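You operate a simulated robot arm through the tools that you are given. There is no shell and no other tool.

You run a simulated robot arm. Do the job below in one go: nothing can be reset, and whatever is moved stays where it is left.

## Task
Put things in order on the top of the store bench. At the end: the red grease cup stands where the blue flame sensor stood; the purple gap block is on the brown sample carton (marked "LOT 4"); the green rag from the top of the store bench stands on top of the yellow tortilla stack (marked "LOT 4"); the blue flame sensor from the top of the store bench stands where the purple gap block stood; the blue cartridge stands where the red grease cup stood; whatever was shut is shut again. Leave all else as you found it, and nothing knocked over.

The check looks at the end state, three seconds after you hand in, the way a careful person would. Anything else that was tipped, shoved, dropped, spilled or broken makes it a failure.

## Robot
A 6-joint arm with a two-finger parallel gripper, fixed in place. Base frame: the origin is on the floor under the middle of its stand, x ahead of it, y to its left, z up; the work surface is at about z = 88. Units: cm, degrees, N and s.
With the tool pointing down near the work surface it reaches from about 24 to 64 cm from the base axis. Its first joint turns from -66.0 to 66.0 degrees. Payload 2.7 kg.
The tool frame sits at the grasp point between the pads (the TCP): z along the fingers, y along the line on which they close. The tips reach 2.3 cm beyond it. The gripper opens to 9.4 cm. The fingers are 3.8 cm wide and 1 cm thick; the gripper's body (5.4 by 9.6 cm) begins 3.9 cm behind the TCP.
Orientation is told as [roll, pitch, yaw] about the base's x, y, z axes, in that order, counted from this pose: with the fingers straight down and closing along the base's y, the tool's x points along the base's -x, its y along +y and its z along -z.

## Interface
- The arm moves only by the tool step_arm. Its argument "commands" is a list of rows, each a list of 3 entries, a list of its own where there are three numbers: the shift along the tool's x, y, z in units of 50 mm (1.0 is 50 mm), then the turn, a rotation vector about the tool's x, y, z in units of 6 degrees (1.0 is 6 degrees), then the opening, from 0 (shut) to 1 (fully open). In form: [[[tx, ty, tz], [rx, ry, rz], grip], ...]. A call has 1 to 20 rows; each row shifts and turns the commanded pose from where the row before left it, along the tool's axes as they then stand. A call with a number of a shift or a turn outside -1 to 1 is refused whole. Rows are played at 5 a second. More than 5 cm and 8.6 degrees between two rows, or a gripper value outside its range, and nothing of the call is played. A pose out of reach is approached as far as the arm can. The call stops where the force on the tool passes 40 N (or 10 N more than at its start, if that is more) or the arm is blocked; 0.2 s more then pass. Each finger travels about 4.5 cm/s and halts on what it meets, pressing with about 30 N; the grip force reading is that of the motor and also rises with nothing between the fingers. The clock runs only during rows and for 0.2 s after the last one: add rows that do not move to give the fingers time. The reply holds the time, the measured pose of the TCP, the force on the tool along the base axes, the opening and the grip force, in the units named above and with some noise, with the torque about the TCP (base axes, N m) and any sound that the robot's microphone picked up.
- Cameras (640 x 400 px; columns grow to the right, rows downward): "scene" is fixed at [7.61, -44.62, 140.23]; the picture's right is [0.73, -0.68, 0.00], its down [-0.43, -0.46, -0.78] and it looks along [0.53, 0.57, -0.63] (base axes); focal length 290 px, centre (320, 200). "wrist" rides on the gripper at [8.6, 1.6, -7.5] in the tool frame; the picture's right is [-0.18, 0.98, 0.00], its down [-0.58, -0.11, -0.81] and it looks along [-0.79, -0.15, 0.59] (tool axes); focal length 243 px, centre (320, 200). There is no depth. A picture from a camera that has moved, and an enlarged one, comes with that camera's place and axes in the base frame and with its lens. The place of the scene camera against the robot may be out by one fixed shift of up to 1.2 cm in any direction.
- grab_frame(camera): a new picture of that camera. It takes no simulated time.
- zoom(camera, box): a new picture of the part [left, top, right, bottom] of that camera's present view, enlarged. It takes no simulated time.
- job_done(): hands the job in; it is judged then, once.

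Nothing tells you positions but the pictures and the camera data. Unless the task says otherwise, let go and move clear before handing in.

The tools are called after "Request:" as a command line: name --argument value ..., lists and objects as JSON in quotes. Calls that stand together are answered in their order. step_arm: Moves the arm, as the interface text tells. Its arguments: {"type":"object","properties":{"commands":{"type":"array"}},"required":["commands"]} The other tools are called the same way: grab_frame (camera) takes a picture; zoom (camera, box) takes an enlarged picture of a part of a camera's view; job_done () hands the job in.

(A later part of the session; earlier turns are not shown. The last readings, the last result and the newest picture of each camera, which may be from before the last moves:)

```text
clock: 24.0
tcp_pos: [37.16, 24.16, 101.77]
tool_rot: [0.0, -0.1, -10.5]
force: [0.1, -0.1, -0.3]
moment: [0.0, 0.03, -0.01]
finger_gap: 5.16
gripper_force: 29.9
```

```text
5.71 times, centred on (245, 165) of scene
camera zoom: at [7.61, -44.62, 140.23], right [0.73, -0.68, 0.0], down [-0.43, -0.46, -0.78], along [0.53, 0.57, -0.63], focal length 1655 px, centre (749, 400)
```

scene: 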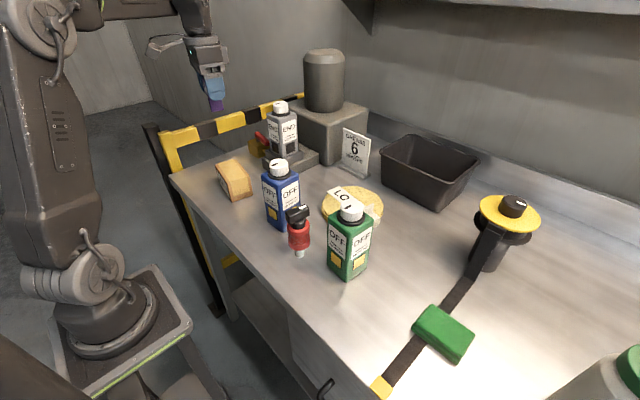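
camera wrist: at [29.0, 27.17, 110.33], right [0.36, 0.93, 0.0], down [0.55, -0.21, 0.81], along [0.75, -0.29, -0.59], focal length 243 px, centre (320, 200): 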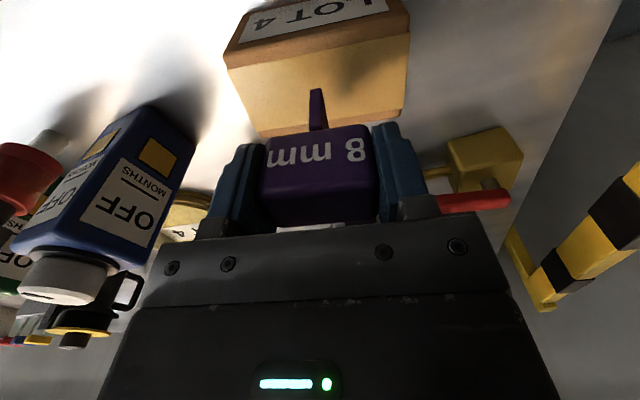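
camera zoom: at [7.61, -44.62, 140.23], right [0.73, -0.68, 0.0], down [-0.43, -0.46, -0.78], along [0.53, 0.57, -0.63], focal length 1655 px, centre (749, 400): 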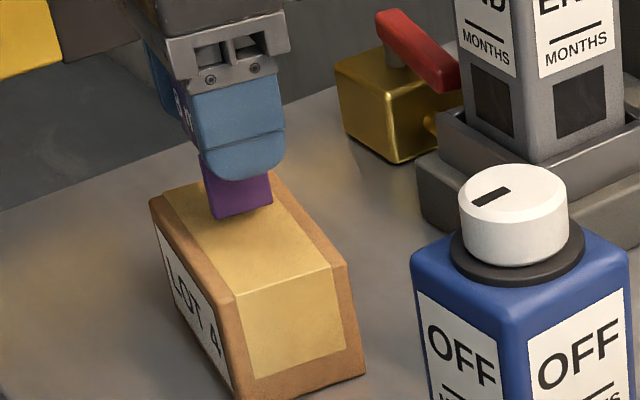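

No contact force yet (z 101.8). I'll continue in millimetre steps.

Request:
step_arm --commands '[[[0, 0, 0.04], [0, 0, 0], 0], [[0, 0, 0], [0, 0, 0], 0]]'

Request:
step_arm --commands '[[[0, 0, 0.03], [0, 0, 0], 0], [[0, 0, 0], [0, 0, 0], 0]]'

```text
clock: 24.6
tcp_pos: [37.21, 24.14, 101.68]
tool_rot: [0.0, -0.1, -10.4]
force: [0.6, 0.1, 0.1]
moment: [-0.01, -0.02, 0.01]
finger_gap: 5.13
gripper_force: 29.8
```

```text
clock: 25.2
tcp_pos: [37.28, 24.21, 101.64]
tool_rot: [0.0, -0.1, -10.5]
force: [0.6, -0.9, -0.5]
moment: [0.0, -0.03, 0.01]
finger_gap: 5.16
gripper_force: 29.4
```

Still free at z ≈ 101.6. Continuing down in small steps.

Request:
step_arm --commands '[[[0, 0, 0.03], [0, 0, 0], 0], [[0, 0, 0], [0, 0, 0], 0]]'

Request:
step_arm --commands '[[[0, 0, 0.03], [0, 0, 0], 0], [[0, 0, 0], [0, 0, 0], 0]]'

Request:
step_arm --commands '[[[0, 0, 0.03], [0, 0, 0], 0], [[0, 0, 0], [0, 0, 0], 0]]'

```text
clock: 25.8
tcp_pos: [37.3, 24.17, 101.41]
tool_rot: [-0.1, -0.1, -10.6]
force: [-0.4, 0.3, -0.8]
moment: [-0.01, -0.01, 0.03]
finger_gap: 5.13
gripper_force: 30.4
```

```text
clock: 26.4
tcp_pos: [37.21, 24.26, 101.3]
tool_rot: [-0.1, -0.1, -10.5]
force: [-1.3, 0.5, -0.9]
moment: [-0.01, -0.01, 0.01]
finger_gap: 5.15
gripper_force: 29.6
```

```text
clock: 27.0
tcp_pos: [37.11, 24.11, 101.22]
tool_rot: [-0.2, -0.1, -10.5]
force: [0.4, 0.5, -0.5]
moment: [0.02, 0.01, 0.02]
finger_gap: 5.14
gripper_force: 29.9
```

Request:
zoom --camera "scene" --box '[215, 140, 265, 190]'

Request:
zoom --camera "wrist" --box '[220, 20, 420, 180]'

```text
8.00 times, centred on (240, 165) of scene
camera zoom: at [7.61, -44.62, 140.23], right [0.73, -0.68, 0.0], down [-0.43, -0.46, -0.78], along [0.53, 0.57, -0.63], focal length 2317 px, centre (960, 480)
```

zoom: 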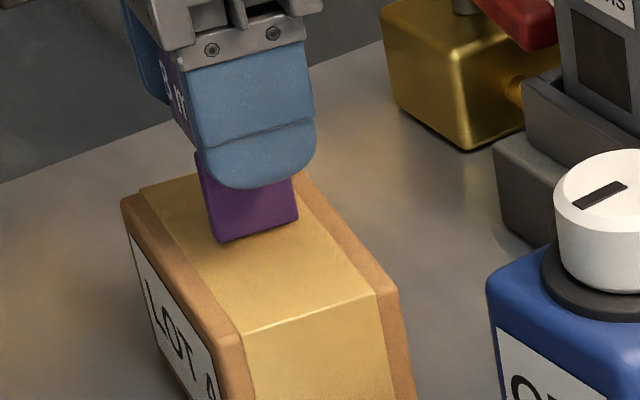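

```text
2.50 times, centred on (320, 100) of wrist
camera zoom: at [29.12, 27.44, 108.57], right [0.36, 0.93, 0.0], down [0.55, -0.21, 0.81], along [0.75, -0.29, -0.59], focal length 606 px, centre (320, 450)
```

zoom: 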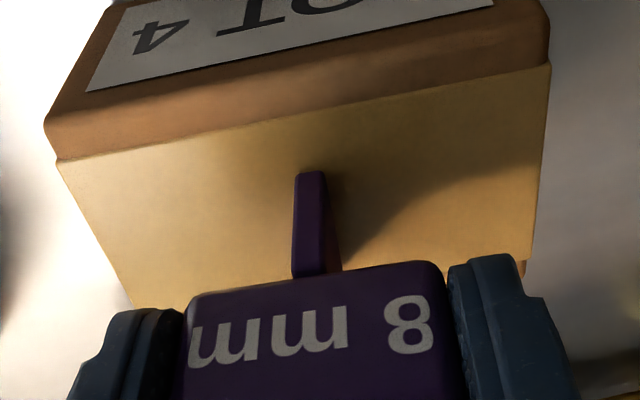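

The foot looks very close to the carton's top but the force still reads near zero. I'll go on down gently.

Request:
step_arm --commands '[[[0, 0, 0.03], [0, 0, 0], 0], [[0, 0, 0], [0, 0, 0], 0]]'

Request:
step_arm --commands '[[[0, 0, 0.03], [0, 0, 0], 0], [[0, 0, 0], [0, 0, 0], 0]]'

```text
clock: 27.6
tcp_pos: [37.36, 24.25, 101.01]
tool_rot: [-0.1, -0.2, -10.4]
force: [-0.3, 0.2, -0.8]
moment: [0.0, -0.01, 0.03]
finger_gap: 5.12
gripper_force: 29.6
```

```text
clock: 28.2
tcp_pos: [37.16, 24.25, 100.87]
tool_rot: [0.0, -0.1, -10.5]
force: [-1.6, -1.4, 7.6]
moment: [-0.13, 0.1, -0.02]
finger_gap: 5.13
gripper_force: 30.2
```

Contact: 7.6 N upward. I'll ease off slightly, then open the fingers slowly.

Request:
step_arm --commands '[[[0, 0, -0.015], [0, 0, 0], 0], [[0, 0, 0], [0, 0, 0], 0]]'

```text
clock: 28.8
tcp_pos: [37.2, 24.21, 100.9]
tool_rot: [0.0, -0.1, -10.6]
force: [-0.9, 0.9, 3.7]
moment: [0.07, -0.02, 0.0]
finger_gap: 5.15
gripper_force: 29.5
```

Light contact at 3.7 N. Opening the fingers in stages.

Request:
step_arm --commands '[[[0, 0, 0], [0, 0, 0], 0.57], [[0, 0, 0], [0, 0, 0], 0.6], [[0, 0, 0], [0, 0, 0], 0.65], [[0, 0, 0], [0, 0, 0], 0.72], [[0, 0, 0], [0, 0, 0], 0.72]]'

Request:
grab_frame --camera "wrist"

Request:
zoom --camera "scene" --box '[210, 130, 280, 200]'

```text
clock: 30.0
tcp_pos: [37.3, 24.28, 100.84]
tool_rot: [0.0, -0.1, -10.5]
force: [-0.7, 0.1, 0.7]
moment: [-0.02, -0.01, 0.02]
finger_gap: 6.75
gripper_force: 0.0
```

```text
taken
camera wrist: at [29.16, 27.45, 108.34], right [0.36, 0.93, 0.0], down [0.55, -0.21, 0.81], along [0.75, -0.29, -0.59], focal length 243 px, centre (320, 200)
```

wrist: 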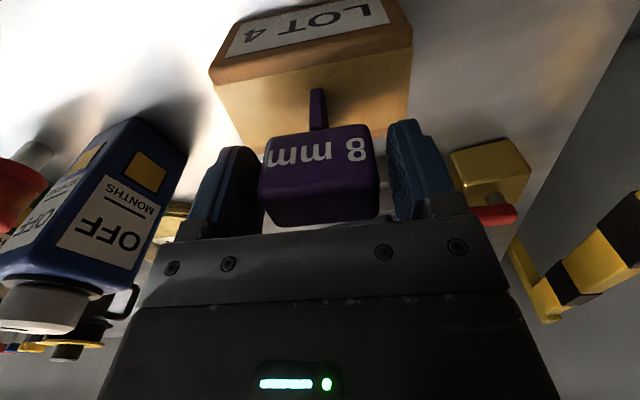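

```text
5.71 times, centred on (245, 165) of scene
camera zoom: at [7.61, -44.62, 140.23], right [0.73, -0.68, 0.0], down [-0.43, -0.46, -0.78], along [0.53, 0.57, -0.63], focal length 1655 px, centre (749, 400)
```

zoom: 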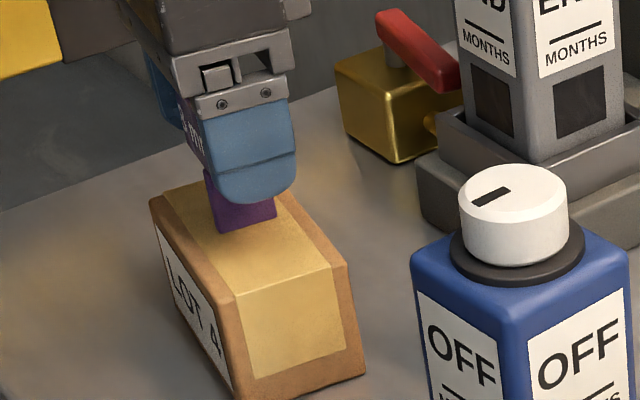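

The block stands by itself on the carton. I'll retreat straight up.

Request:
step_arm --commands '[[[0, 0, -0.2], [0, 0, 0], 0.75], [[0, 0, -0.4], [0, 0, 0], 0.75], [[0, 0, -0.8], [0, 0, 0], 0.75], [[0, 0, -0.8], [0, 0, 0], 0.75], [[0, 0, -0.8], [0, 0, 0], 0.75], [[0, 0, 0], [0, 0, 0], 0.75]]'

Request:
grab_frame --camera "wrist"

Request:
zoom --camera "scene" --box '[190, 110, 290, 210]'

```text
clock: 31.4
tcp_pos: [37.3, 24.17, 116.13]
tool_rot: [-0.1, 0.0, -10.5]
force: [-0.1, 0.1, 0.5]
moment: [0.01, 0.03, 0.0]
finger_gap: 7.04
gripper_force: 0.0
```

```text
taken
camera wrist: at [29.12, 27.41, 123.43], right [0.36, 0.93, 0.0], down [0.55, -0.21, 0.81], along [0.75, -0.29, -0.59], focal length 243 px, centre (320, 200)
```

wrist: 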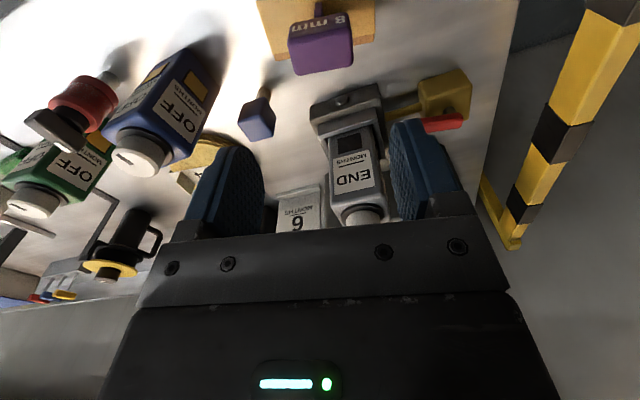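

```text
4.00 times, centred on (240, 160) of scene
camera zoom: at [7.61, -44.62, 140.23], right [0.73, -0.68, 0.0], down [-0.43, -0.46, -0.78], along [0.53, 0.57, -0.63], focal length 1159 px, centre (640, 360)
```

zoom: 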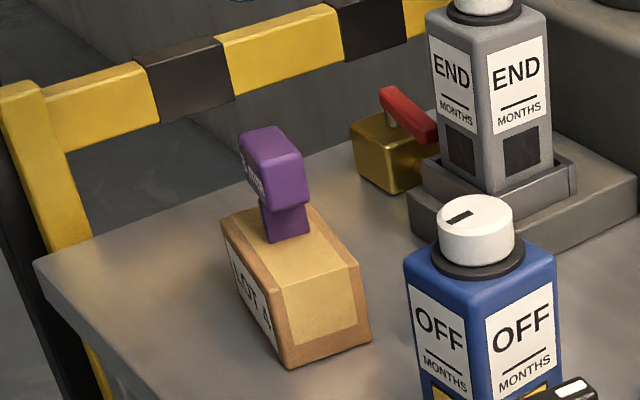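

The purple block is standing well on the carton. Next is the flame sensor; I'll zoom on it from here.

Request:
zoom --camera "wrist" --box '[200, 60, 320, 160]'

Request:
zoom --camera "wrist" --box '[0, 20, 240, 240]'

```text
4.00 times, centred on (260, 110) of wrist
camera zoom: at [29.12, 27.41, 123.43], right [0.36, 0.93, 0.0], down [0.55, -0.21, 0.81], along [0.75, -0.29, -0.59], focal length 970 px, centre (560, 560)
```

zoom: 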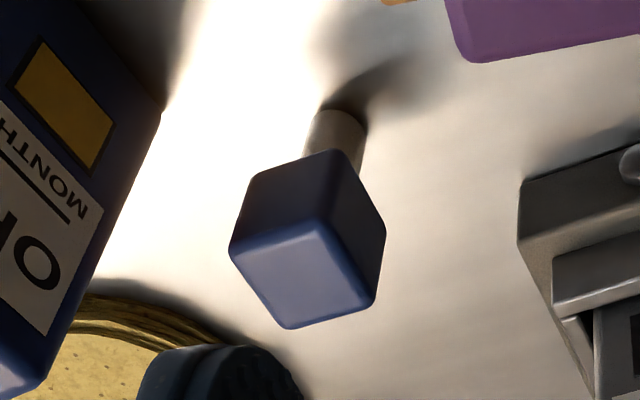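

```text
1.82 times, centred on (120, 130) of wrist
camera zoom: at [29.12, 27.41, 123.43], right [0.36, 0.93, 0.0], down [0.55, -0.21, 0.81], along [0.75, -0.29, -0.59], focal length 441 px, centre (684, 327)
```

zoom: 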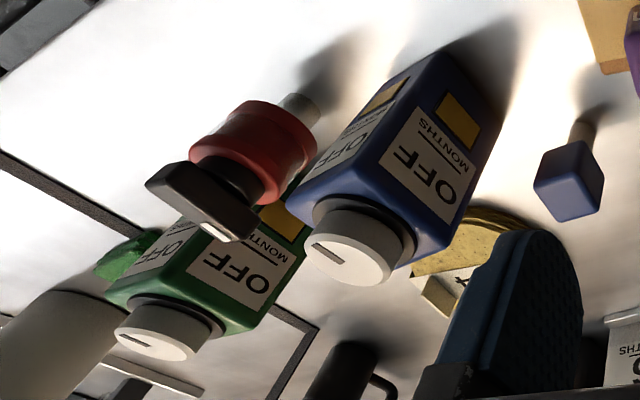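

The sensor is a roughly 3.5 cm blue cube on a grey round stem, near (45.1, 12.3), square to the base axes. I'll hover over it with yaw 0 and refine.

Request:
step_arm --commands '[[[0, 0, 0], [0, 0, -0.9], 0.7], [[0, 0, 0], [0, 0, -0.85], 0.7], [[-0.39, -0.595, 0.3], [0, 0, 0], 0.7], [[-0.39, -0.595, 0.3], [0, 0, 0], 0.7], [[-0.39, -0.595, 0.3], [0, 0, 0], 0.7], [[-0.39, -0.595, 0.3], [0, 0, 0], 0.7], [[0, 0, 0], [0, 0, 0], 0.7]]'

Request:
grab_frame --camera "wrist"

Request:
zoom --camera "wrist" --box '[260, 0, 380, 100]'

Request:
grab_frame --camera "scene"

```text
clock: 33.0
tcp_pos: [44.96, 12.33, 109.95]
tool_rot: [-0.1, -0.2, 0.0]
force: [1.1, 0.6, 0.0]
moment: [0.01, 0.04, -0.02]
finger_gap: 6.6
gripper_force: 0.1
```

```text
taken
camera wrist: at [36.33, 13.91, 117.25], right [0.18, 0.98, 0.0], down [0.58, -0.11, 0.81], along [0.79, -0.15, -0.59], focal length 243 px, centre (320, 200)
```

wrist: 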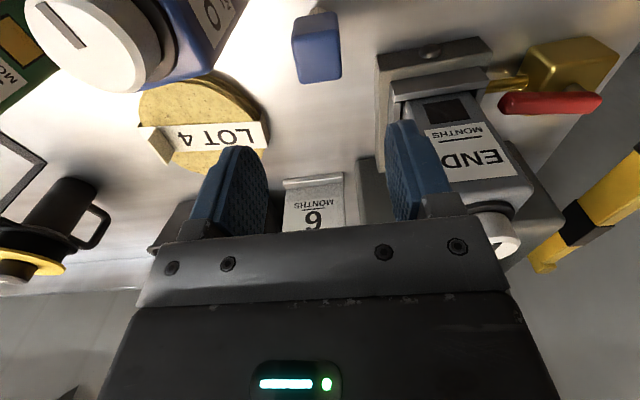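

```text
4.00 times, centred on (320, 50) of wrist
camera zoom: at [36.33, 13.91, 117.25], right [0.18, 0.98, 0.0], down [0.58, -0.11, 0.81], along [0.79, -0.15, -0.59], focal length 970 px, centre (320, 800)
```

zoom: 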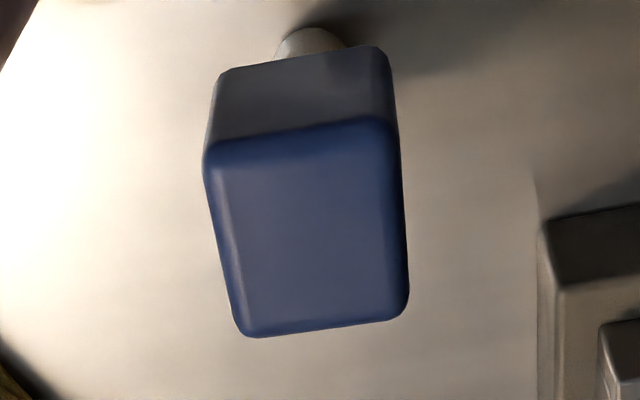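

```text
taken
```

scene: 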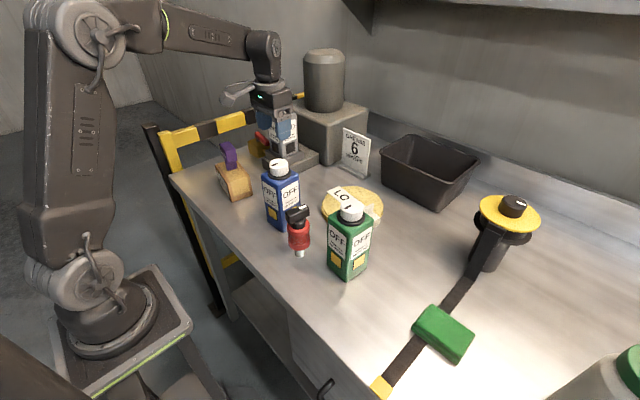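

Sensor fix: stem centre about (45.05, 12.2), cube about z 92.5–96.8, essentially square to the axes. I'll go down in two stages.

Request:
step_arm --commands '[[[-0.018, -0.036, 0.7], [0, 0, 0], 0.7], [[0, 0, 0.8], [0, 0, 0], 0.7], [[0, 0, 0.7], [0, 0, 0], 0.7], [[0, 0, 0], [0, 0, 0], 0.7]]'

Request:
grab_frame --camera "wrist"

Request:
zoom --camera "scene" --box '[200, 80, 360, 220]'

```text
clock: 34.0
tcp_pos: [44.92, 11.98, 98.64]
tool_rot: [-0.1, -0.1, -0.1]
force: [-0.3, 0.1, 0.8]
moment: [0.01, 0.04, -0.01]
finger_gap: 6.59
gripper_force: 0.1
```

```text
taken
camera wrist: at [36.38, 13.65, 106.14], right [0.18, 0.98, 0.0], down [0.58, -0.11, 0.81], along [0.79, -0.15, -0.59], focal length 243 px, centre (320, 200)
```

wrist: 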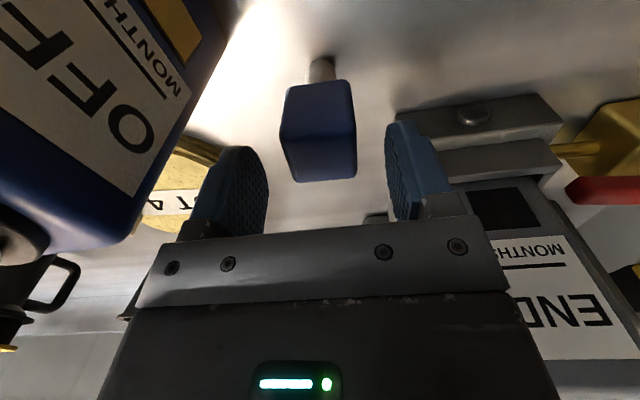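

```text
2.86 times, centred on (280, 150) of scene
camera zoom: at [7.61, -44.62, 140.23], right [0.73, -0.68, 0.0], down [-0.43, -0.46, -0.78], along [0.53, 0.57, -0.63], focal length 828 px, centre (434, 343)
```

zoom: 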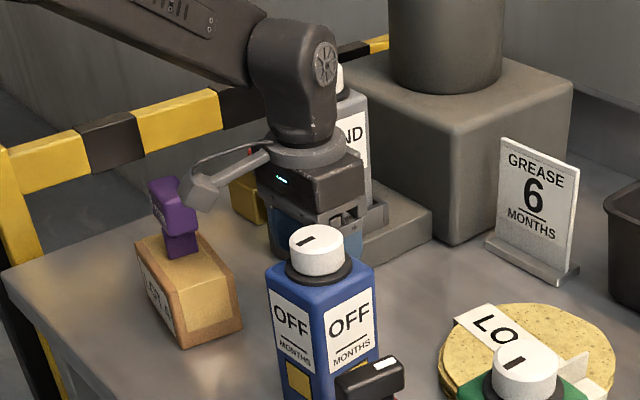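

The cube sits centred between the fingers, with clearance to the END machine and the carton. I'll lower the last 4.3 cm.

Request:
step_arm --commands '[[[-0.02, 0.015, 0.45], [0, 0, 0], 0.7], [[0, 0, 0.42], [0, 0, 0], 0.7], [[0, 0, 0], [0, 0, 0], 0.7]]'

Request:
grab_frame --camera "wrist"

```text
clock: 34.8
tcp_pos: [45.11, 12.23, 94.55]
tool_rot: [-0.1, -0.2, 0.0]
force: [0.2, 0.7, -0.2]
moment: [0.0, 0.03, 0.0]
finger_gap: 6.55
gripper_force: 0.1
```

```text
taken
camera wrist: at [36.56, 13.89, 101.86], right [0.18, 0.98, 0.0], down [0.58, -0.11, 0.81], along [0.79, -0.15, -0.59], focal length 243 px, centre (320, 200)
```

wrist: 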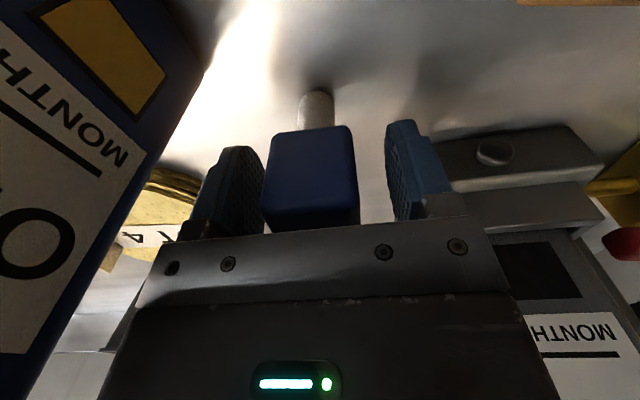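

The cube is about 2–3 mm toward the right finger (-y). I'll shift that much, then close gently.

Request:
step_arm --commands '[[[0, -0.05, 0.02], [0, 0, 0], 0.7], [[0, 0, 0], [0, 0, 0], 0.6], [[0, 0, 0], [0, 0, 0], 0.5], [[0, 0, 0], [0, 0, 0], 0.4], [[0, 0, 0], [0, 0, 0], 0.2], [[0, 0, 0], [0, 0, 0], 0.0], [[0, 0, 0], [0, 0, 0], 0.0], [[0, 0, 0], [0, 0, 0], 0.0]]'

Request:
grab_frame --camera "wrist"

```text
clock: 36.6
tcp_pos: [45.12, 11.95, 94.42]
tool_rot: [0.0, 0.0, -0.1]
force: [-0.5, 0.2, 0.7]
moment: [0.05, -0.02, 0.01]
finger_gap: 3.78
gripper_force: 30.3
```

```text
taken
camera wrist: at [36.56, 13.64, 101.81], right [0.18, 0.98, 0.0], down [0.58, -0.11, 0.81], along [0.79, -0.15, -0.59], focal length 243 px, centre (320, 200)
```

wrist: 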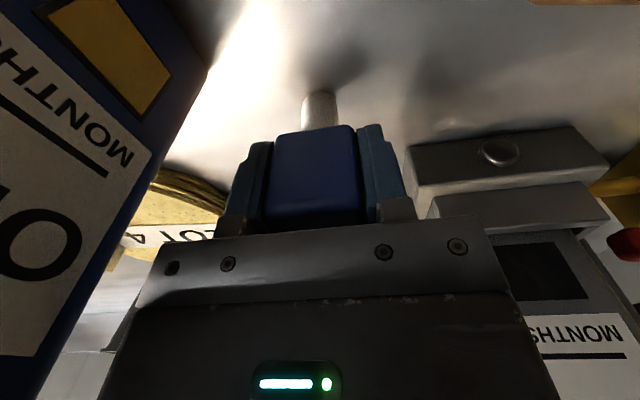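

The sensor is gripped (3.78 cm, 30 N). I'll lift it straight up and carry it along to above the purple block's old spot, about (47, -28).

Request:
step_arm --commands '[[[0, 0, -0.2], [0, 0, 0], 0], [[0, 0, -0.5], [0, 0, 0], 0], [[0, 0, -0.9], [0, 0, 0], 0], [[0, 0, -0.9], [0, 0, 0], 0], [[0, 0, -0.9], [0, 0, 0], 0], [[0, 0, -0.9], [0, 0, 0], 0], [[0, 0, 0], [0, 0, 0], 0]]'

Request:
grab_frame --camera "scene"

Request:
grab_frame --camera "wrist"

```text
clock: 38.2
tcp_pos: [45.26, 12.04, 116.26]
tool_rot: [-0.2, -0.1, -0.1]
force: [0.7, 0.5, -0.3]
moment: [0.02, 0.02, -0.01]
finger_gap: 3.75
gripper_force: 30.4
```

```text
taken
```

scene: 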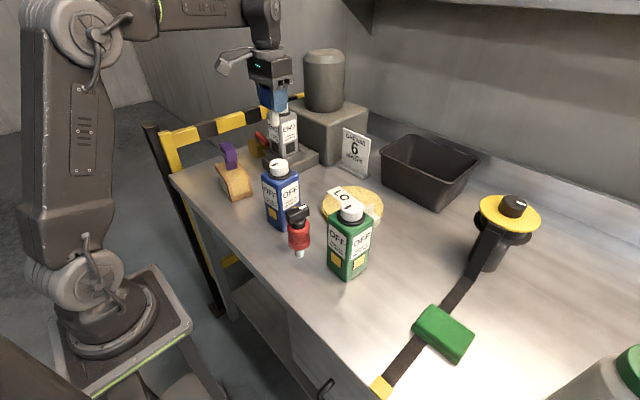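

```text
taken
camera wrist: at [36.67, 13.67, 123.68], right [0.18, 0.98, 0.0], down [0.58, -0.11, 0.81], along [0.79, -0.15, -0.59], focal length 243 px, centre (320, 200)
```

wrist: 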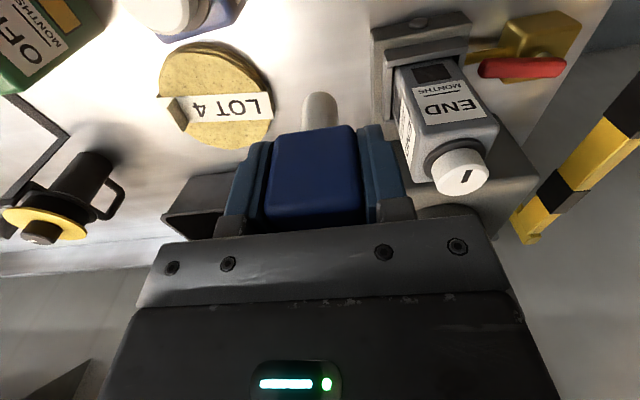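

The sensor is held firmly and everything else is unmoved. Carrying it along -y now to above the purple block's old place.

Request:
step_arm --commands '[[[-0.038, -0.89, 0], [0, 0, 0], 0], [[-0.038, -0.89, 0], [0, 0, 0], 0], [[-0.038, -0.89, 0], [0, 0, 0], 0], [[-0.038, -0.89, 0], [0, 0, 0], 0], [[-0.038, -0.89, 0], [0, 0, 0], 0], [[-0.038, -0.89, 0], [0, 0, 0], 0], [[-0.038, -0.89, 0], [0, 0, 0], 0], [[-0.038, -0.89, 0], [0, 0, 0], 0], [[-0.038, -0.89, 0], [0, 0, 0], 0], [[0, 0, 0], [0, 0, 0], 0]]'

Request:
grab_frame --camera "scene"

```text
clock: 40.4
tcp_pos: [47.08, -28.1, 116.09]
tool_rot: [-0.1, -0.1, 0.2]
force: [0.9, 0.6, -0.5]
moment: [-0.01, 0.01, 0.01]
finger_gap: 3.75
gripper_force: 29.8
```

```text
taken
```

scene: 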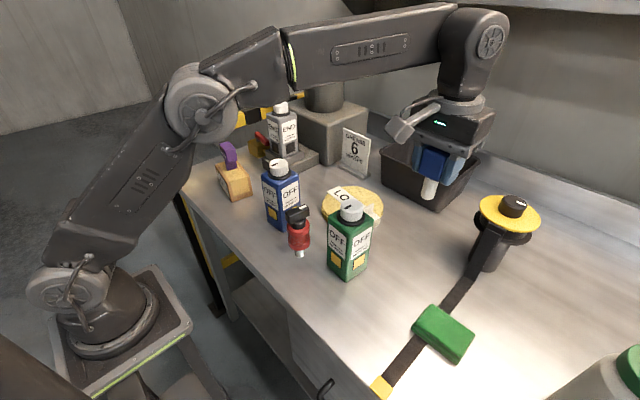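

The sensor hangs above the spot. I'll lower to about 1 cm above the bench, then feel for contact.

Request:
step_arm --commands '[[[0.01, 0.015, 0.82], [0, 0, 0], 0], [[0, 0, 0.82], [0, 0, 0], 0], [[0, 0, 0.82], [0, 0, 0], 0], [[0, 0, 0.82], [0, 0, 0], 0], [[0, 0, 0.8], [0, 0, 0], 0], [[0, 0, 0], [0, 0, 0], 0]]'

Request:
zoom --camera "scene" --box '[340, 180, 480, 300]'

Request:
grab_frame --camera "wrist"

```text
clock: 41.8
tcp_pos: [46.66, -27.84, 95.62]
tool_rot: [0.0, -0.1, 0.0]
force: [-0.4, 1.0, -0.9]
moment: [0.01, 0.0, 0.02]
finger_gap: 3.77
gripper_force: 30.0
```

```text
3.33 times, centred on (410, 240) of scene
camera zoom: at [7.61, -44.63, 140.23], right [0.73, -0.68, 0.0], down [-0.43, -0.46, -0.78], along [0.53, 0.57, -0.63], focal length 966 px, centre (20, 67)
```

zoom: 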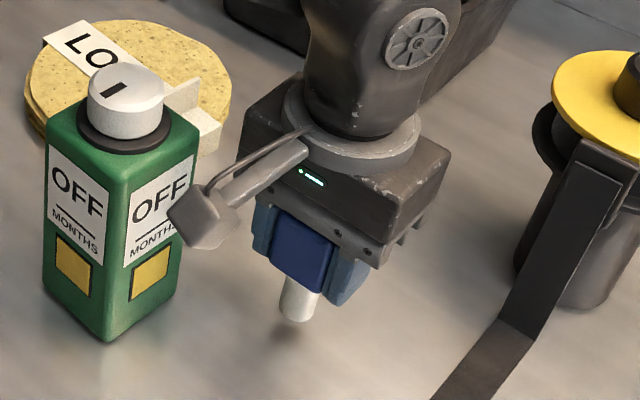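

```text
taken
camera wrist: at [38.15, -26.19, 103.01], right [0.18, 0.98, 0.0], down [0.58, -0.11, 0.81], along [0.79, -0.15, -0.59], focal length 243 px, centre (320, 200)
```

wrist: 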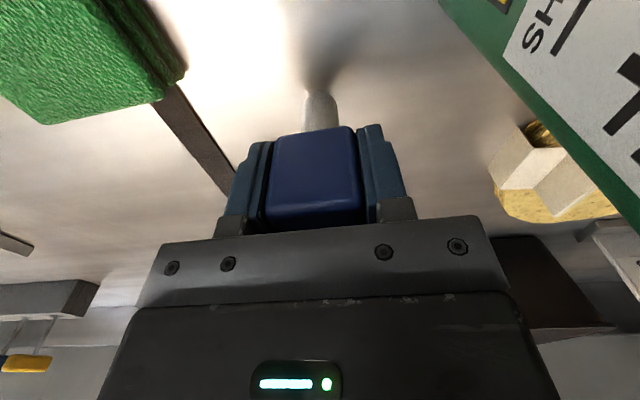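

Nearly down. I'll re-read the pose without moving to average out noise, then step down.

Request:
step_arm --commands '[[[0, 0, 0.06], [0, 0, 0], 0], [[0, 0, 0], [0, 0, 0], 0]]'

Request:
step_arm --commands '[[[0, 0, 0.06], [0, 0, 0], 0], [[0, 0, 0], [0, 0, 0], 0]]'

Request:
step_arm --commands '[[[0, 0, 0.04], [0, 0, 0], 0], [[0, 0, 0], [0, 0, 0], 0]]'

```text
clock: 42.4
tcp_pos: [46.68, -27.81, 95.39]
tool_rot: [-0.1, -0.2, 0.0]
force: [-0.1, 0.4, -0.4]
moment: [0.01, 0.02, -0.01]
finger_gap: 3.75
gripper_force: 29.9
```

```text
clock: 43.0
tcp_pos: [46.75, -28.0, 95.08]
tool_rot: [-0.1, 0.0, 0.1]
force: [-0.8, 0.7, -1.3]
moment: [0.0, 0.04, -0.01]
finger_gap: 3.76
gripper_force: 30.2
```

```text
clock: 43.6
tcp_pos: [46.72, -28.0, 94.85]
tool_rot: [-0.1, -0.1, 0.0]
force: [0.1, 0.0, -0.8]
moment: [0.03, 0.0, 0.01]
finger_gap: 3.77
gripper_force: 30.1
```

Average pose (46.7, -27.95, 94.85); I'll nudge 2.5 mm forward and continue down.

Request:
step_arm --commands '[[[-0.05, 0, 0.03], [0, 0, 0], 0], [[0, 0, 0], [0, 0, 0], 0]]'

Request:
step_arm --commands '[[[0, 0, 0.03], [0, 0, 0], 0], [[0, 0, 0], [0, 0, 0], 0]]'

Request:
step_arm --commands '[[[0, 0, 0.02], [0, 0, 0], 0], [[0, 0, 0], [0, 0, 0], 0]]'

```text
clock: 44.2
tcp_pos: [46.96, -27.96, 94.67]
tool_rot: [-0.1, 0.0, 0.1]
force: [-0.4, 0.1, -0.7]
moment: [0.01, -0.01, 0.01]
finger_gap: 3.75
gripper_force: 29.7
```

```text
clock: 44.8
tcp_pos: [46.9, -28.05, 94.61]
tool_rot: [-0.1, -0.1, 0.0]
force: [0.5, 0.0, -0.9]
moment: [0.02, -0.02, 0.01]
finger_gap: 3.75
gripper_force: 30.1
```

```text
clock: 45.4
tcp_pos: [46.88, -28.0, 94.37]
tool_rot: [-0.1, -0.1, -0.1]
force: [0.2, 0.8, -1.0]
moment: [0.02, -0.06, 0.01]
finger_gap: 3.77
gripper_force: 30.2
```

Still no contact force at z ≈ 94.4; I'll continue in 1 mm steps.

Request:
step_arm --commands '[[[0, 0, 0.02], [0, 0, 0], 0], [[0, 0, 0], [0, 0, 0], 0]]'

Request:
step_arm --commands '[[[0, 0, 0.015], [0, 0, 0], 0], [[0, 0, 0], [0, 0, 0], 0]]'

```text
clock: 46.0
tcp_pos: [47.15, -27.99, 94.49]
tool_rot: [-0.1, -0.1, 0.1]
force: [-2.2, 0.1, 5.4]
moment: [0.09, 0.14, 0.03]
finger_gap: 3.78
gripper_force: 30.1
```

```text
clock: 46.6
tcp_pos: [47.12, -28.1, 94.36]
tool_rot: [-0.2, -0.2, 0.0]
force: [-4.6, 1.2, 13.5]
moment: [0.11, 0.33, -0.01]
finger_gap: 3.76
gripper_force: 30.6
```

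Contact made (13.5 N). I'll ease back about 1 mm and release.

Request:
step_arm --commands '[[[0, 0, -0.02], [0, 0, 0], 0], [[0, 0, 0], [0, 0, 0], 0]]'

```text
clock: 47.2
tcp_pos: [47.2, -28.01, 94.42]
tool_rot: [-0.1, -0.2, 0.0]
force: [-4.3, -3.2, 11.2]
moment: [-0.1, 0.26, -0.03]
finger_gap: 3.77
gripper_force: 30.2
```

Still pressing 11 N; easing up a further millimetre.

Request:
step_arm --commands '[[[0, 0, -0.02], [0, 0, 0], 0], [[0, 0, 0], [0, 0, 0], 0]]'

```text
clock: 47.8
tcp_pos: [47.14, -27.99, 94.28]
tool_rot: [0.1, -0.1, -0.1]
force: [0.4, -2.0, 2.1]
moment: [-0.03, -0.05, 0.02]
finger_gap: 3.78
gripper_force: 30.4
```

Force is down to 2 N at (47.1, -28.0). Opening the fingers in stages.

Request:
step_arm --commands '[[[0, 0, 0], [0, 0, 0], 0.42], [[0, 0, 0], [0, 0, 0], 0.45], [[0, 0, 0], [0, 0, 0], 0.5], [[0, 0, 0], [0, 0, 0], 0.58], [[0, 0, 0], [0, 0, 0], 0.65], [[0, 0, 0], [0, 0, 0], 0.65]]'

Request:
grab_frame --camera "wrist"

Request:
zoom --camera "scene" --box '[340, 180, 480, 300]'

```text
clock: 49.2
tcp_pos: [47.08, -28.07, 94.56]
tool_rot: [-0.1, -0.1, 0.0]
force: [0.8, -0.2, -0.6]
moment: [0.0, 0.03, 0.0]
finger_gap: 6.11
gripper_force: 0.2
```

```text
taken
camera wrist: at [38.62, -26.34, 101.88], right [0.18, 0.98, 0.0], down [0.58, -0.11, 0.81], along [0.79, -0.15, -0.59], focal length 243 px, centre (320, 200)
```

wrist: 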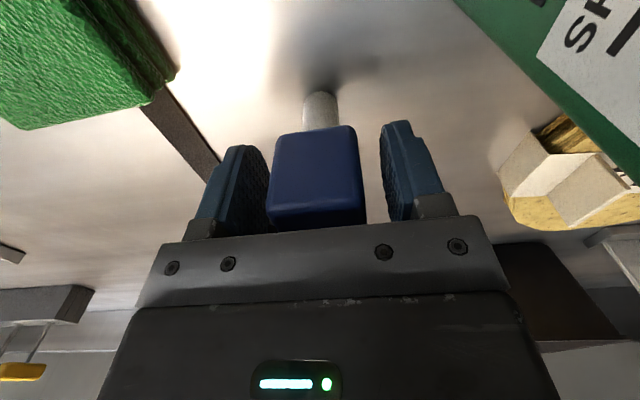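

```text
3.33 times, centred on (410, 240) of scene
camera zoom: at [7.61, -44.62, 140.23], right [0.73, -0.68, 0.0], down [-0.43, -0.46, -0.78], along [0.53, 0.57, -0.63], focal length 966 px, centre (20, 67)
```

zoom: 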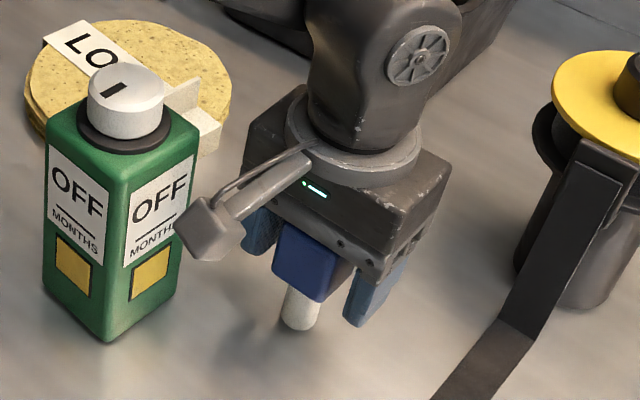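

The sensor stands on its own. Retreating straight up and then comparing with the original picture.

Request:
step_arm --commands '[[[0, 0, -0.2], [0, 0, 0], 0.68], [[0, 0, -0.4], [0, 0, 0], 0.7], [[0, 0, -0.8], [0, 0, 0], 0.7], [[0, 0, -0.8], [0, 0, 0], 0.7], [[0, 0, -0.8], [0, 0, 0], 0.7], [[0, 0, -0.8], [0, 0, 0], 0.7], [[0, 0, 0], [0, 0, 0], 0.7]]'

Request:
zoom --camera "scene" --box '[370, 230, 440, 300]'

Request:
grab_frame --camera "scene"

Request:
grab_frame --camera "wrist"

```text
clock: 50.8
tcp_pos: [47.01, -28.09, 113.33]
tool_rot: [0.0, -0.1, 0.0]
force: [0.0, -0.1, 0.1]
moment: [0.0, 0.0, 0.02]
finger_gap: 6.55
gripper_force: 0.0
```

```text
5.71 times, centred on (405, 265) of scene
camera zoom: at [7.61, -44.62, 140.23], right [0.73, -0.68, 0.0], down [-0.43, -0.46, -0.78], along [0.53, 0.57, -0.63], focal length 1655 px, centre (-166, -171)
```

zoom: 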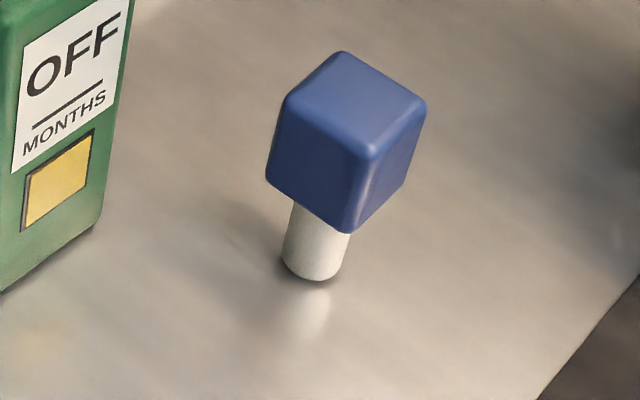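

```text
taken
```

scene: 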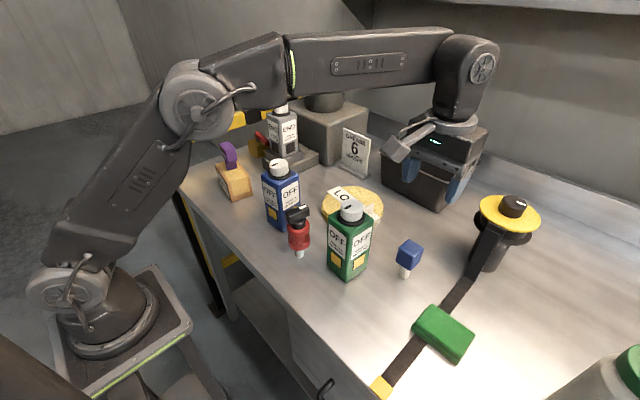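

```text
taken
camera wrist: at [38.61, -26.45, 120.8], right [0.18, 0.98, 0.0], down [0.58, -0.11, 0.81], along [0.79, -0.15, -0.59], focal length 243 px, centre (320, 200)
```

wrist: 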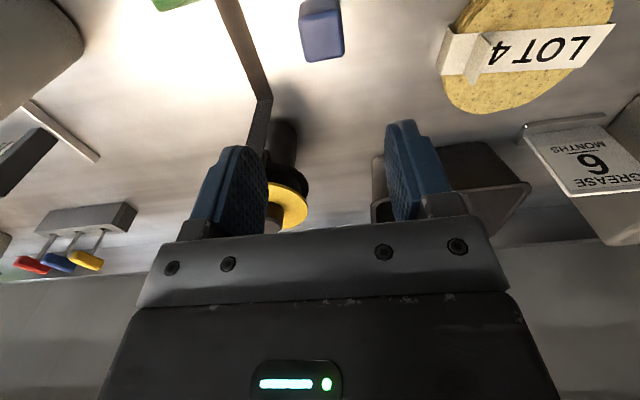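

The sensor stands within a few millimetres of the purple block's old spot. Next the red grease cup near (34, -8); I'll hover above it.

Request:
step_arm --commands '[[[0, 0, -0.5], [0, 0, 0], 0.7], [[0.5, 0.796, 0], [0, 0, 0], 0.7], [[0.5, 0.796, 0], [0, 0, 0], 0.7], [[0.5, 0.796, 0], [0, 0, 0], 0.7], [[0.5, 0.796, 0], [0, 0, 0], 0.7], [[0.5, 0.796, 0], [0, 0, 0], 0.7], [[0, 0, 0], [0, 0, 0], 0.7]]'

Request:
grab_frame --camera "wrist"

Request:
zoom --camera "wrist" --box '[220, 0, 460, 150]'

Request:
zoom --camera "scene" --box '[255, 180, 345, 270]'

```text
clock: 52.4
tcp_pos: [34.33, -8.23, 116.01]
tool_rot: [-0.1, -0.1, 0.1]
force: [0.4, 0.4, 0.1]
moment: [-0.04, 0.01, -0.03]
finger_gap: 6.58
gripper_force: 0.1
```

```text
taken
camera wrist: at [25.84, -6.44, 123.43], right [0.18, 0.98, 0.0], down [0.58, -0.11, 0.81], along [0.79, -0.15, -0.59], focal length 243 px, centre (320, 200)
```

wrist: 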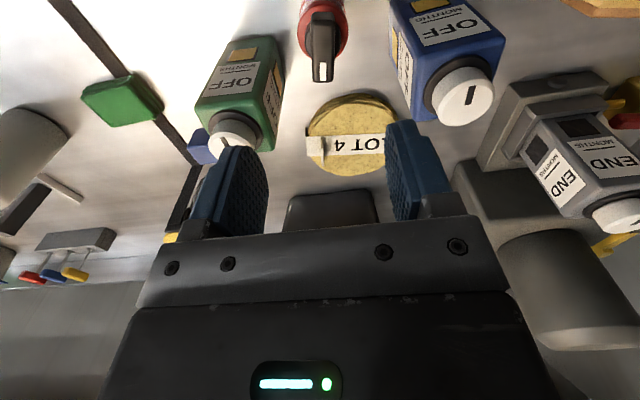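

```text
2.67 times, centred on (340, 75) of wrist
camera zoom: at [25.84, -6.44, 123.43], right [0.18, 0.98, 0.0], down [0.58, -0.11, 0.81], along [0.79, -0.15, -0.59], focal length 647 px, centre (267, 533)
```

zoom: 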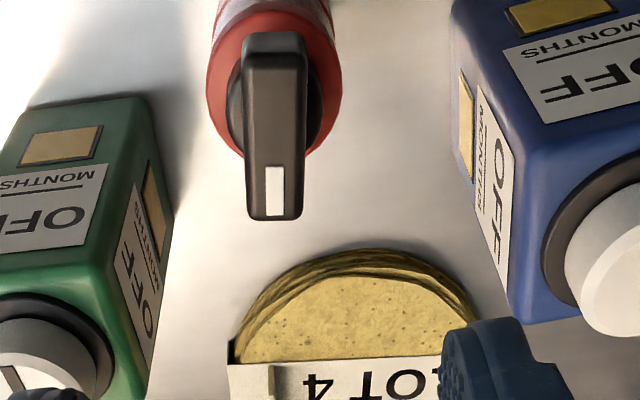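

```text
4.44 times, centred on (300, 225) of scene
camera zoom: at [7.61, -44.62, 140.23], right [0.73, -0.68, 0.0], down [-0.43, -0.46, -0.78], along [0.53, 0.57, -0.63], focal length 1287 px, centre (409, 89)
```

zoom: 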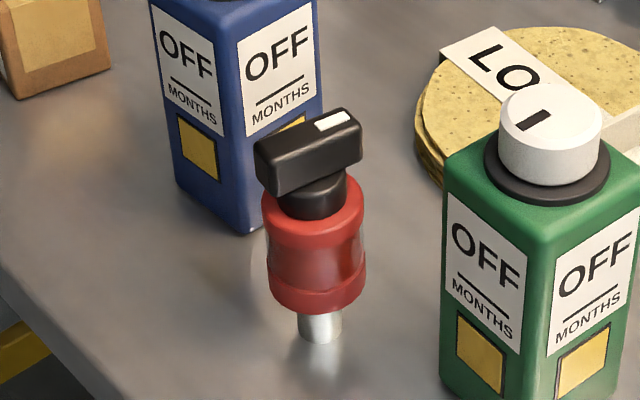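

The cup has a metal foot, red body about 5 cm wide, and a black knob with a bar pointing forward. I need its heights exactly, so I'll drop behind it for a side look with the wrist camera.

Request:
step_arm --commands '[[[0.93, 0, 0], [0, 0, 0], 0.7], [[0.93, 0, 0], [0, 0, 0], 0.7], [[0, 0, 0.75], [0, 0, 0], 0.7], [[0, 0, 0.75], [0, 0, 0], 0.7], [[0, 0, 0.75], [0, 0, 0], 0.7], [[0, 0, 0.75], [0, 0, 0], 0.7], [[0, 0, 0], [0, 0, 0], 0.7]]'

Request:
grab_frame --camera "wrist"

Request:
zoom --camera "wrist" --box '[240, 80, 400, 220]'

```text
clock: 54.0
tcp_pos: [25.45, -8.05, 101.01]
tool_rot: [-0.1, -0.1, 0.0]
force: [0.2, -0.2, 0.6]
moment: [-0.01, 0.0, 0.02]
finger_gap: 6.59
gripper_force: 0.1
```

```text
taken
camera wrist: at [16.82, -6.45, 108.3], right [0.18, 0.98, 0.0], down [0.58, -0.11, 0.81], along [0.79, -0.15, -0.59], focal length 243 px, centre (320, 200)
```

wrist: 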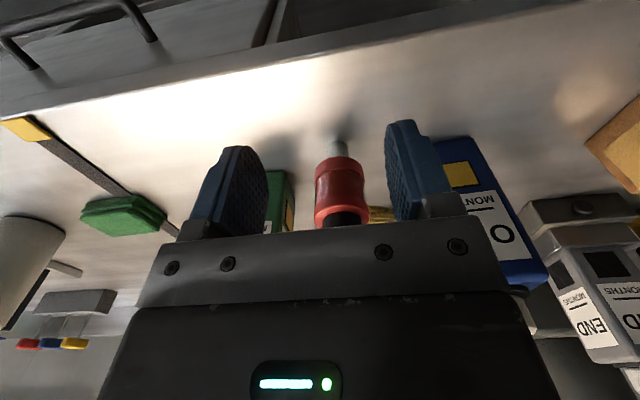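

```text
2.86 times, centred on (320, 150) of wrist
camera zoom: at [16.82, -6.45, 108.3], right [0.18, 0.98, 0.0], down [0.58, -0.11, 0.81], along [0.79, -0.15, -0.59], focal length 693 px, centre (320, 343)
```

zoom: 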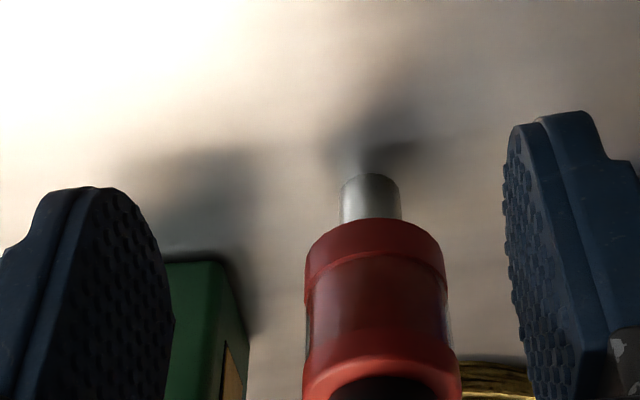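

Now I have the cup: foot centre about (34.9, -7.9), red body z 92–97.3, knob base to about 99.2, bar z 99.2–101.3 pointing forward with about -9° yaw. The gripper body would foul the bar if I gripped the red body, so I'll grip the bar's flat sides; hovering above first.

Request:
step_arm --commands '[[[0, 0, -0.8], [0, 0, 0], 0.6], [[0, 0, -0.8], [0, 0, 0], 0.6], [[-0.95, 0.03, 0], [0, 0, 0], 0.6], [[-0.95, 0, 0], [0, 0, 0], 0.6], [[0, 0, 0], [0, 0, 0.75], 0.6], [[0, 0, 0], [0, 0, 0.75], 0.6], [[0, 0, 0], [0, 0, 0], 0.6]]'

Request:
grab_frame --camera "wrist"

Request:
zoom --camera "wrist" --box '[250, 20, 390, 170]'

Request:
zoom --camera "scene" --box '[235, 140, 355, 270]'

```text
clock: 55.6
tcp_pos: [34.94, -7.91, 108.83]
tool_rot: [0.0, -0.1, -9.0]
force: [-0.5, -0.1, 0.2]
moment: [0.0, -0.01, 0.01]
finger_gap: 5.65
gripper_force: 0.0
```

```text
taken
camera wrist: at [26.72, -4.89, 116.33], right [0.34, 0.94, 0.0], down [0.56, -0.2, 0.81], along [0.76, -0.27, -0.59], focal length 243 px, centre (320, 200)
```

wrist: 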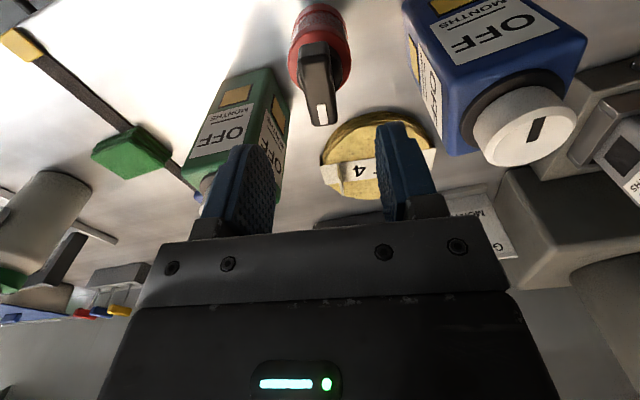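

```text
2.67 times, centred on (320, 95) of wrist
camera zoom: at [26.72, -4.89, 116.33], right [0.34, 0.94, 0.0], down [0.56, -0.2, 0.81], along [0.76, -0.27, -0.59], focal length 647 px, centre (320, 480)
```

zoom: 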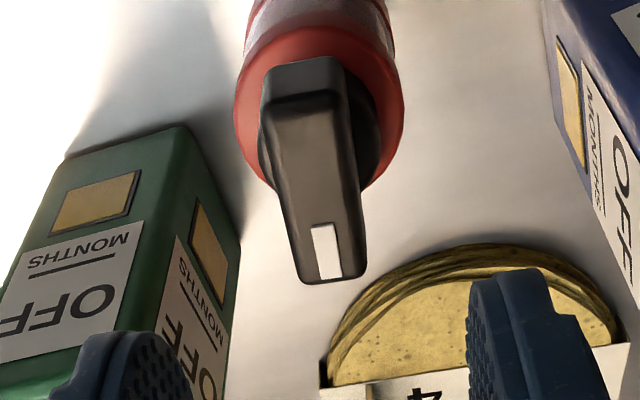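

```text
3.08 times, centred on (295, 205) of scene
camera zoom: at [7.61, -44.62, 140.23], right [0.73, -0.68, 0.0], down [-0.43, -0.46, -0.78], along [0.53, 0.57, -0.63], focal length 891 px, centre (397, 185)
```

zoom: 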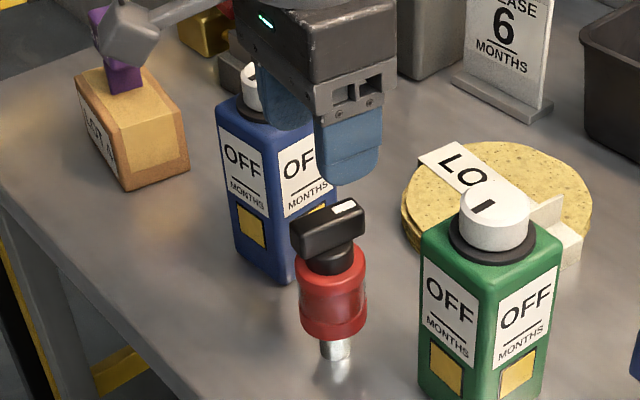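

The bar lines up with the tool at this yaw and is centred under the TCP. I'll lower so the fingertips straddle the bar (TCP z ≈ 101.5).

Request:
step_arm --commands '[[[0, 0, 0.5], [0, 0, 0], 0.55], [[0, 0, 0.5], [0, 0, 0], 0.55], [[0, 0, 0.45], [0, 0, 0], 0.55], [[0, 0, 0], [0, 0, 0], 0.55]]'

Request:
grab_frame --camera "wrist"

Request:
zoom --camera "wrist" --box '[230, 80, 410, 240]'

Request:
zoom --camera "scene" --box '[255, 180, 345, 270]'

```text
clock: 56.6
tcp_pos: [34.84, -7.96, 101.53]
tool_rot: [-0.2, -0.2, -8.9]
force: [0.2, 0.3, -0.6]
moment: [-0.03, -0.01, 0.0]
finger_gap: 5.17
gripper_force: 0.1
```

```text
taken
camera wrist: at [26.66, -4.93, 108.88], right [0.34, 0.94, 0.0], down [0.56, -0.2, 0.81], along [0.76, -0.27, -0.59], focal length 243 px, centre (320, 200)
```

wrist: 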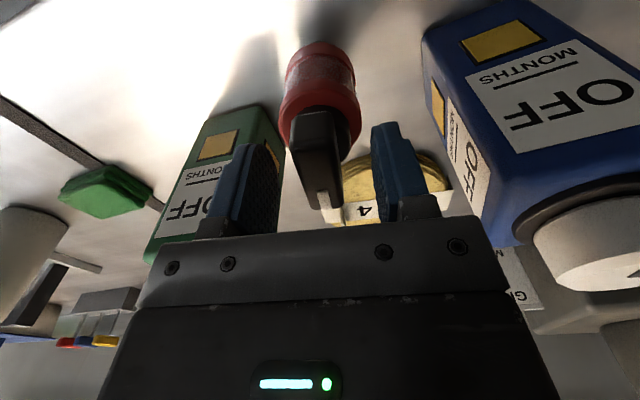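

```text
2.50 times, centred on (320, 160) of wrist
camera zoom: at [26.66, -4.93, 108.88], right [0.34, 0.94, 0.0], down [0.56, -0.2, 0.81], along [0.76, -0.27, -0.59], focal length 606 px, centre (320, 300)
```

zoom: 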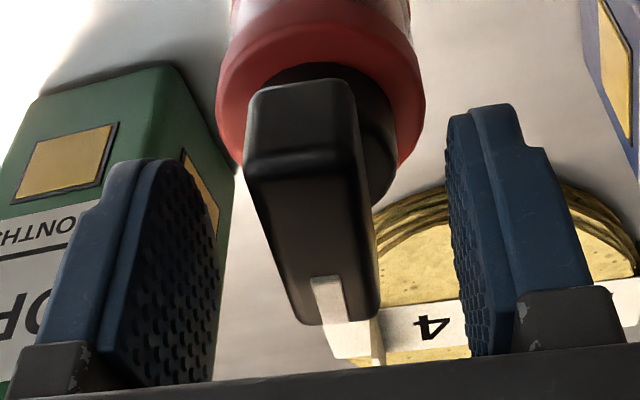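

```text
4.44 times, centred on (300, 225) of scene
camera zoom: at [7.61, -44.62, 140.23], right [0.73, -0.68, 0.0], down [-0.43, -0.46, -0.78], along [0.53, 0.57, -0.63], focal length 1287 px, centre (409, 89)
```

zoom: 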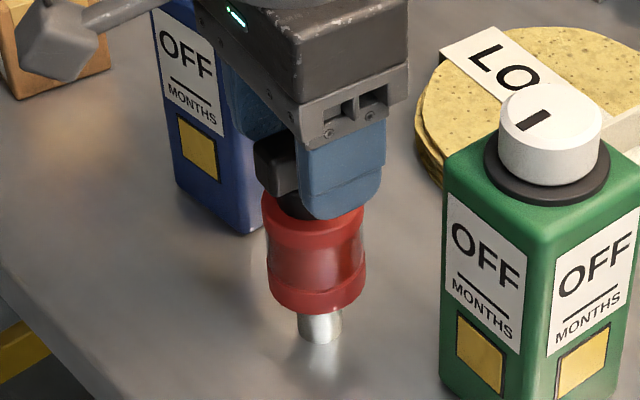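

The bar is centred between the fingertips. Closing gently on it.

Request:
step_arm --commands '[[[0, 0, 0], [0, 0, 0], 0.45], [[0, 0, 0], [0, 0, 0], 0.35], [[0, 0, 0], [0, 0, 0], 0.28], [[0, 0, 0], [0, 0, 0], 0.2], [[0, 0, 0], [0, 0, 0], 0.1], [[0, 0, 0], [0, 0, 0], 0.0], [[0, 0, 0], [0, 0, 0], 0.0], [[0, 0, 0], [0, 0, 0], 0.0]]'

Request:
zoom --camera "wrist" --box '[230, 30, 410, 240]'

Request:
zoom --camera "scene" --box '[255, 180, 345, 270]'

```text
clock: 58.4
tcp_pos: [34.83, -7.86, 101.39]
tool_rot: [-0.1, -0.1, -9.0]
force: [0.0, -0.8, -0.1]
moment: [0.02, -0.03, -0.01]
finger_gap: 1.95
gripper_force: 30.2
```

```text
1.90 times, centred on (320, 135) of wrist
camera zoom: at [26.67, -4.93, 108.91], right [0.34, 0.94, 0.0], down [0.56, -0.2, 0.81], along [0.76, -0.27, -0.59], focal length 462 px, centre (320, 324)
```

zoom: 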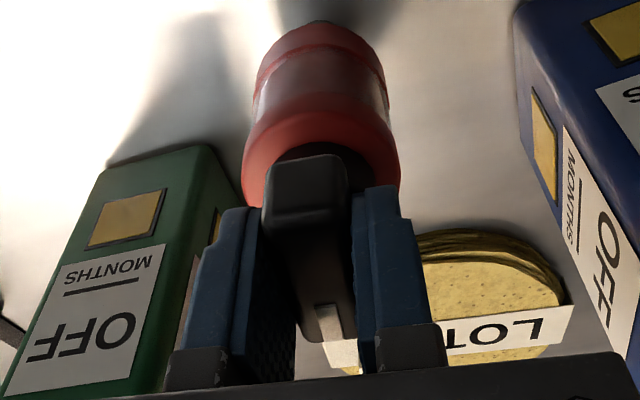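

```text
4.44 times, centred on (300, 225) of scene
camera zoom: at [7.61, -44.62, 140.23], right [0.73, -0.68, 0.0], down [-0.43, -0.46, -0.78], along [0.53, 0.57, -0.63], focal length 1287 px, centre (409, 89)
```

zoom: 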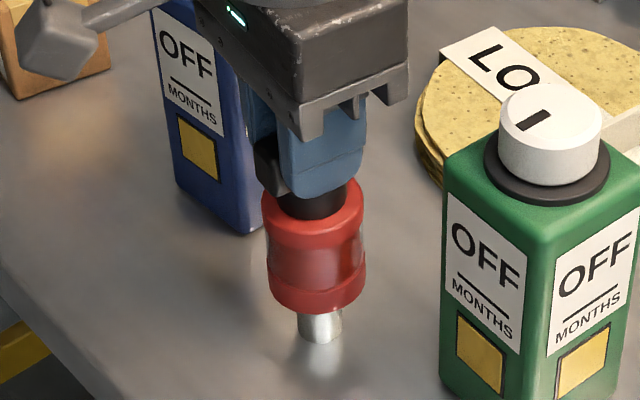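

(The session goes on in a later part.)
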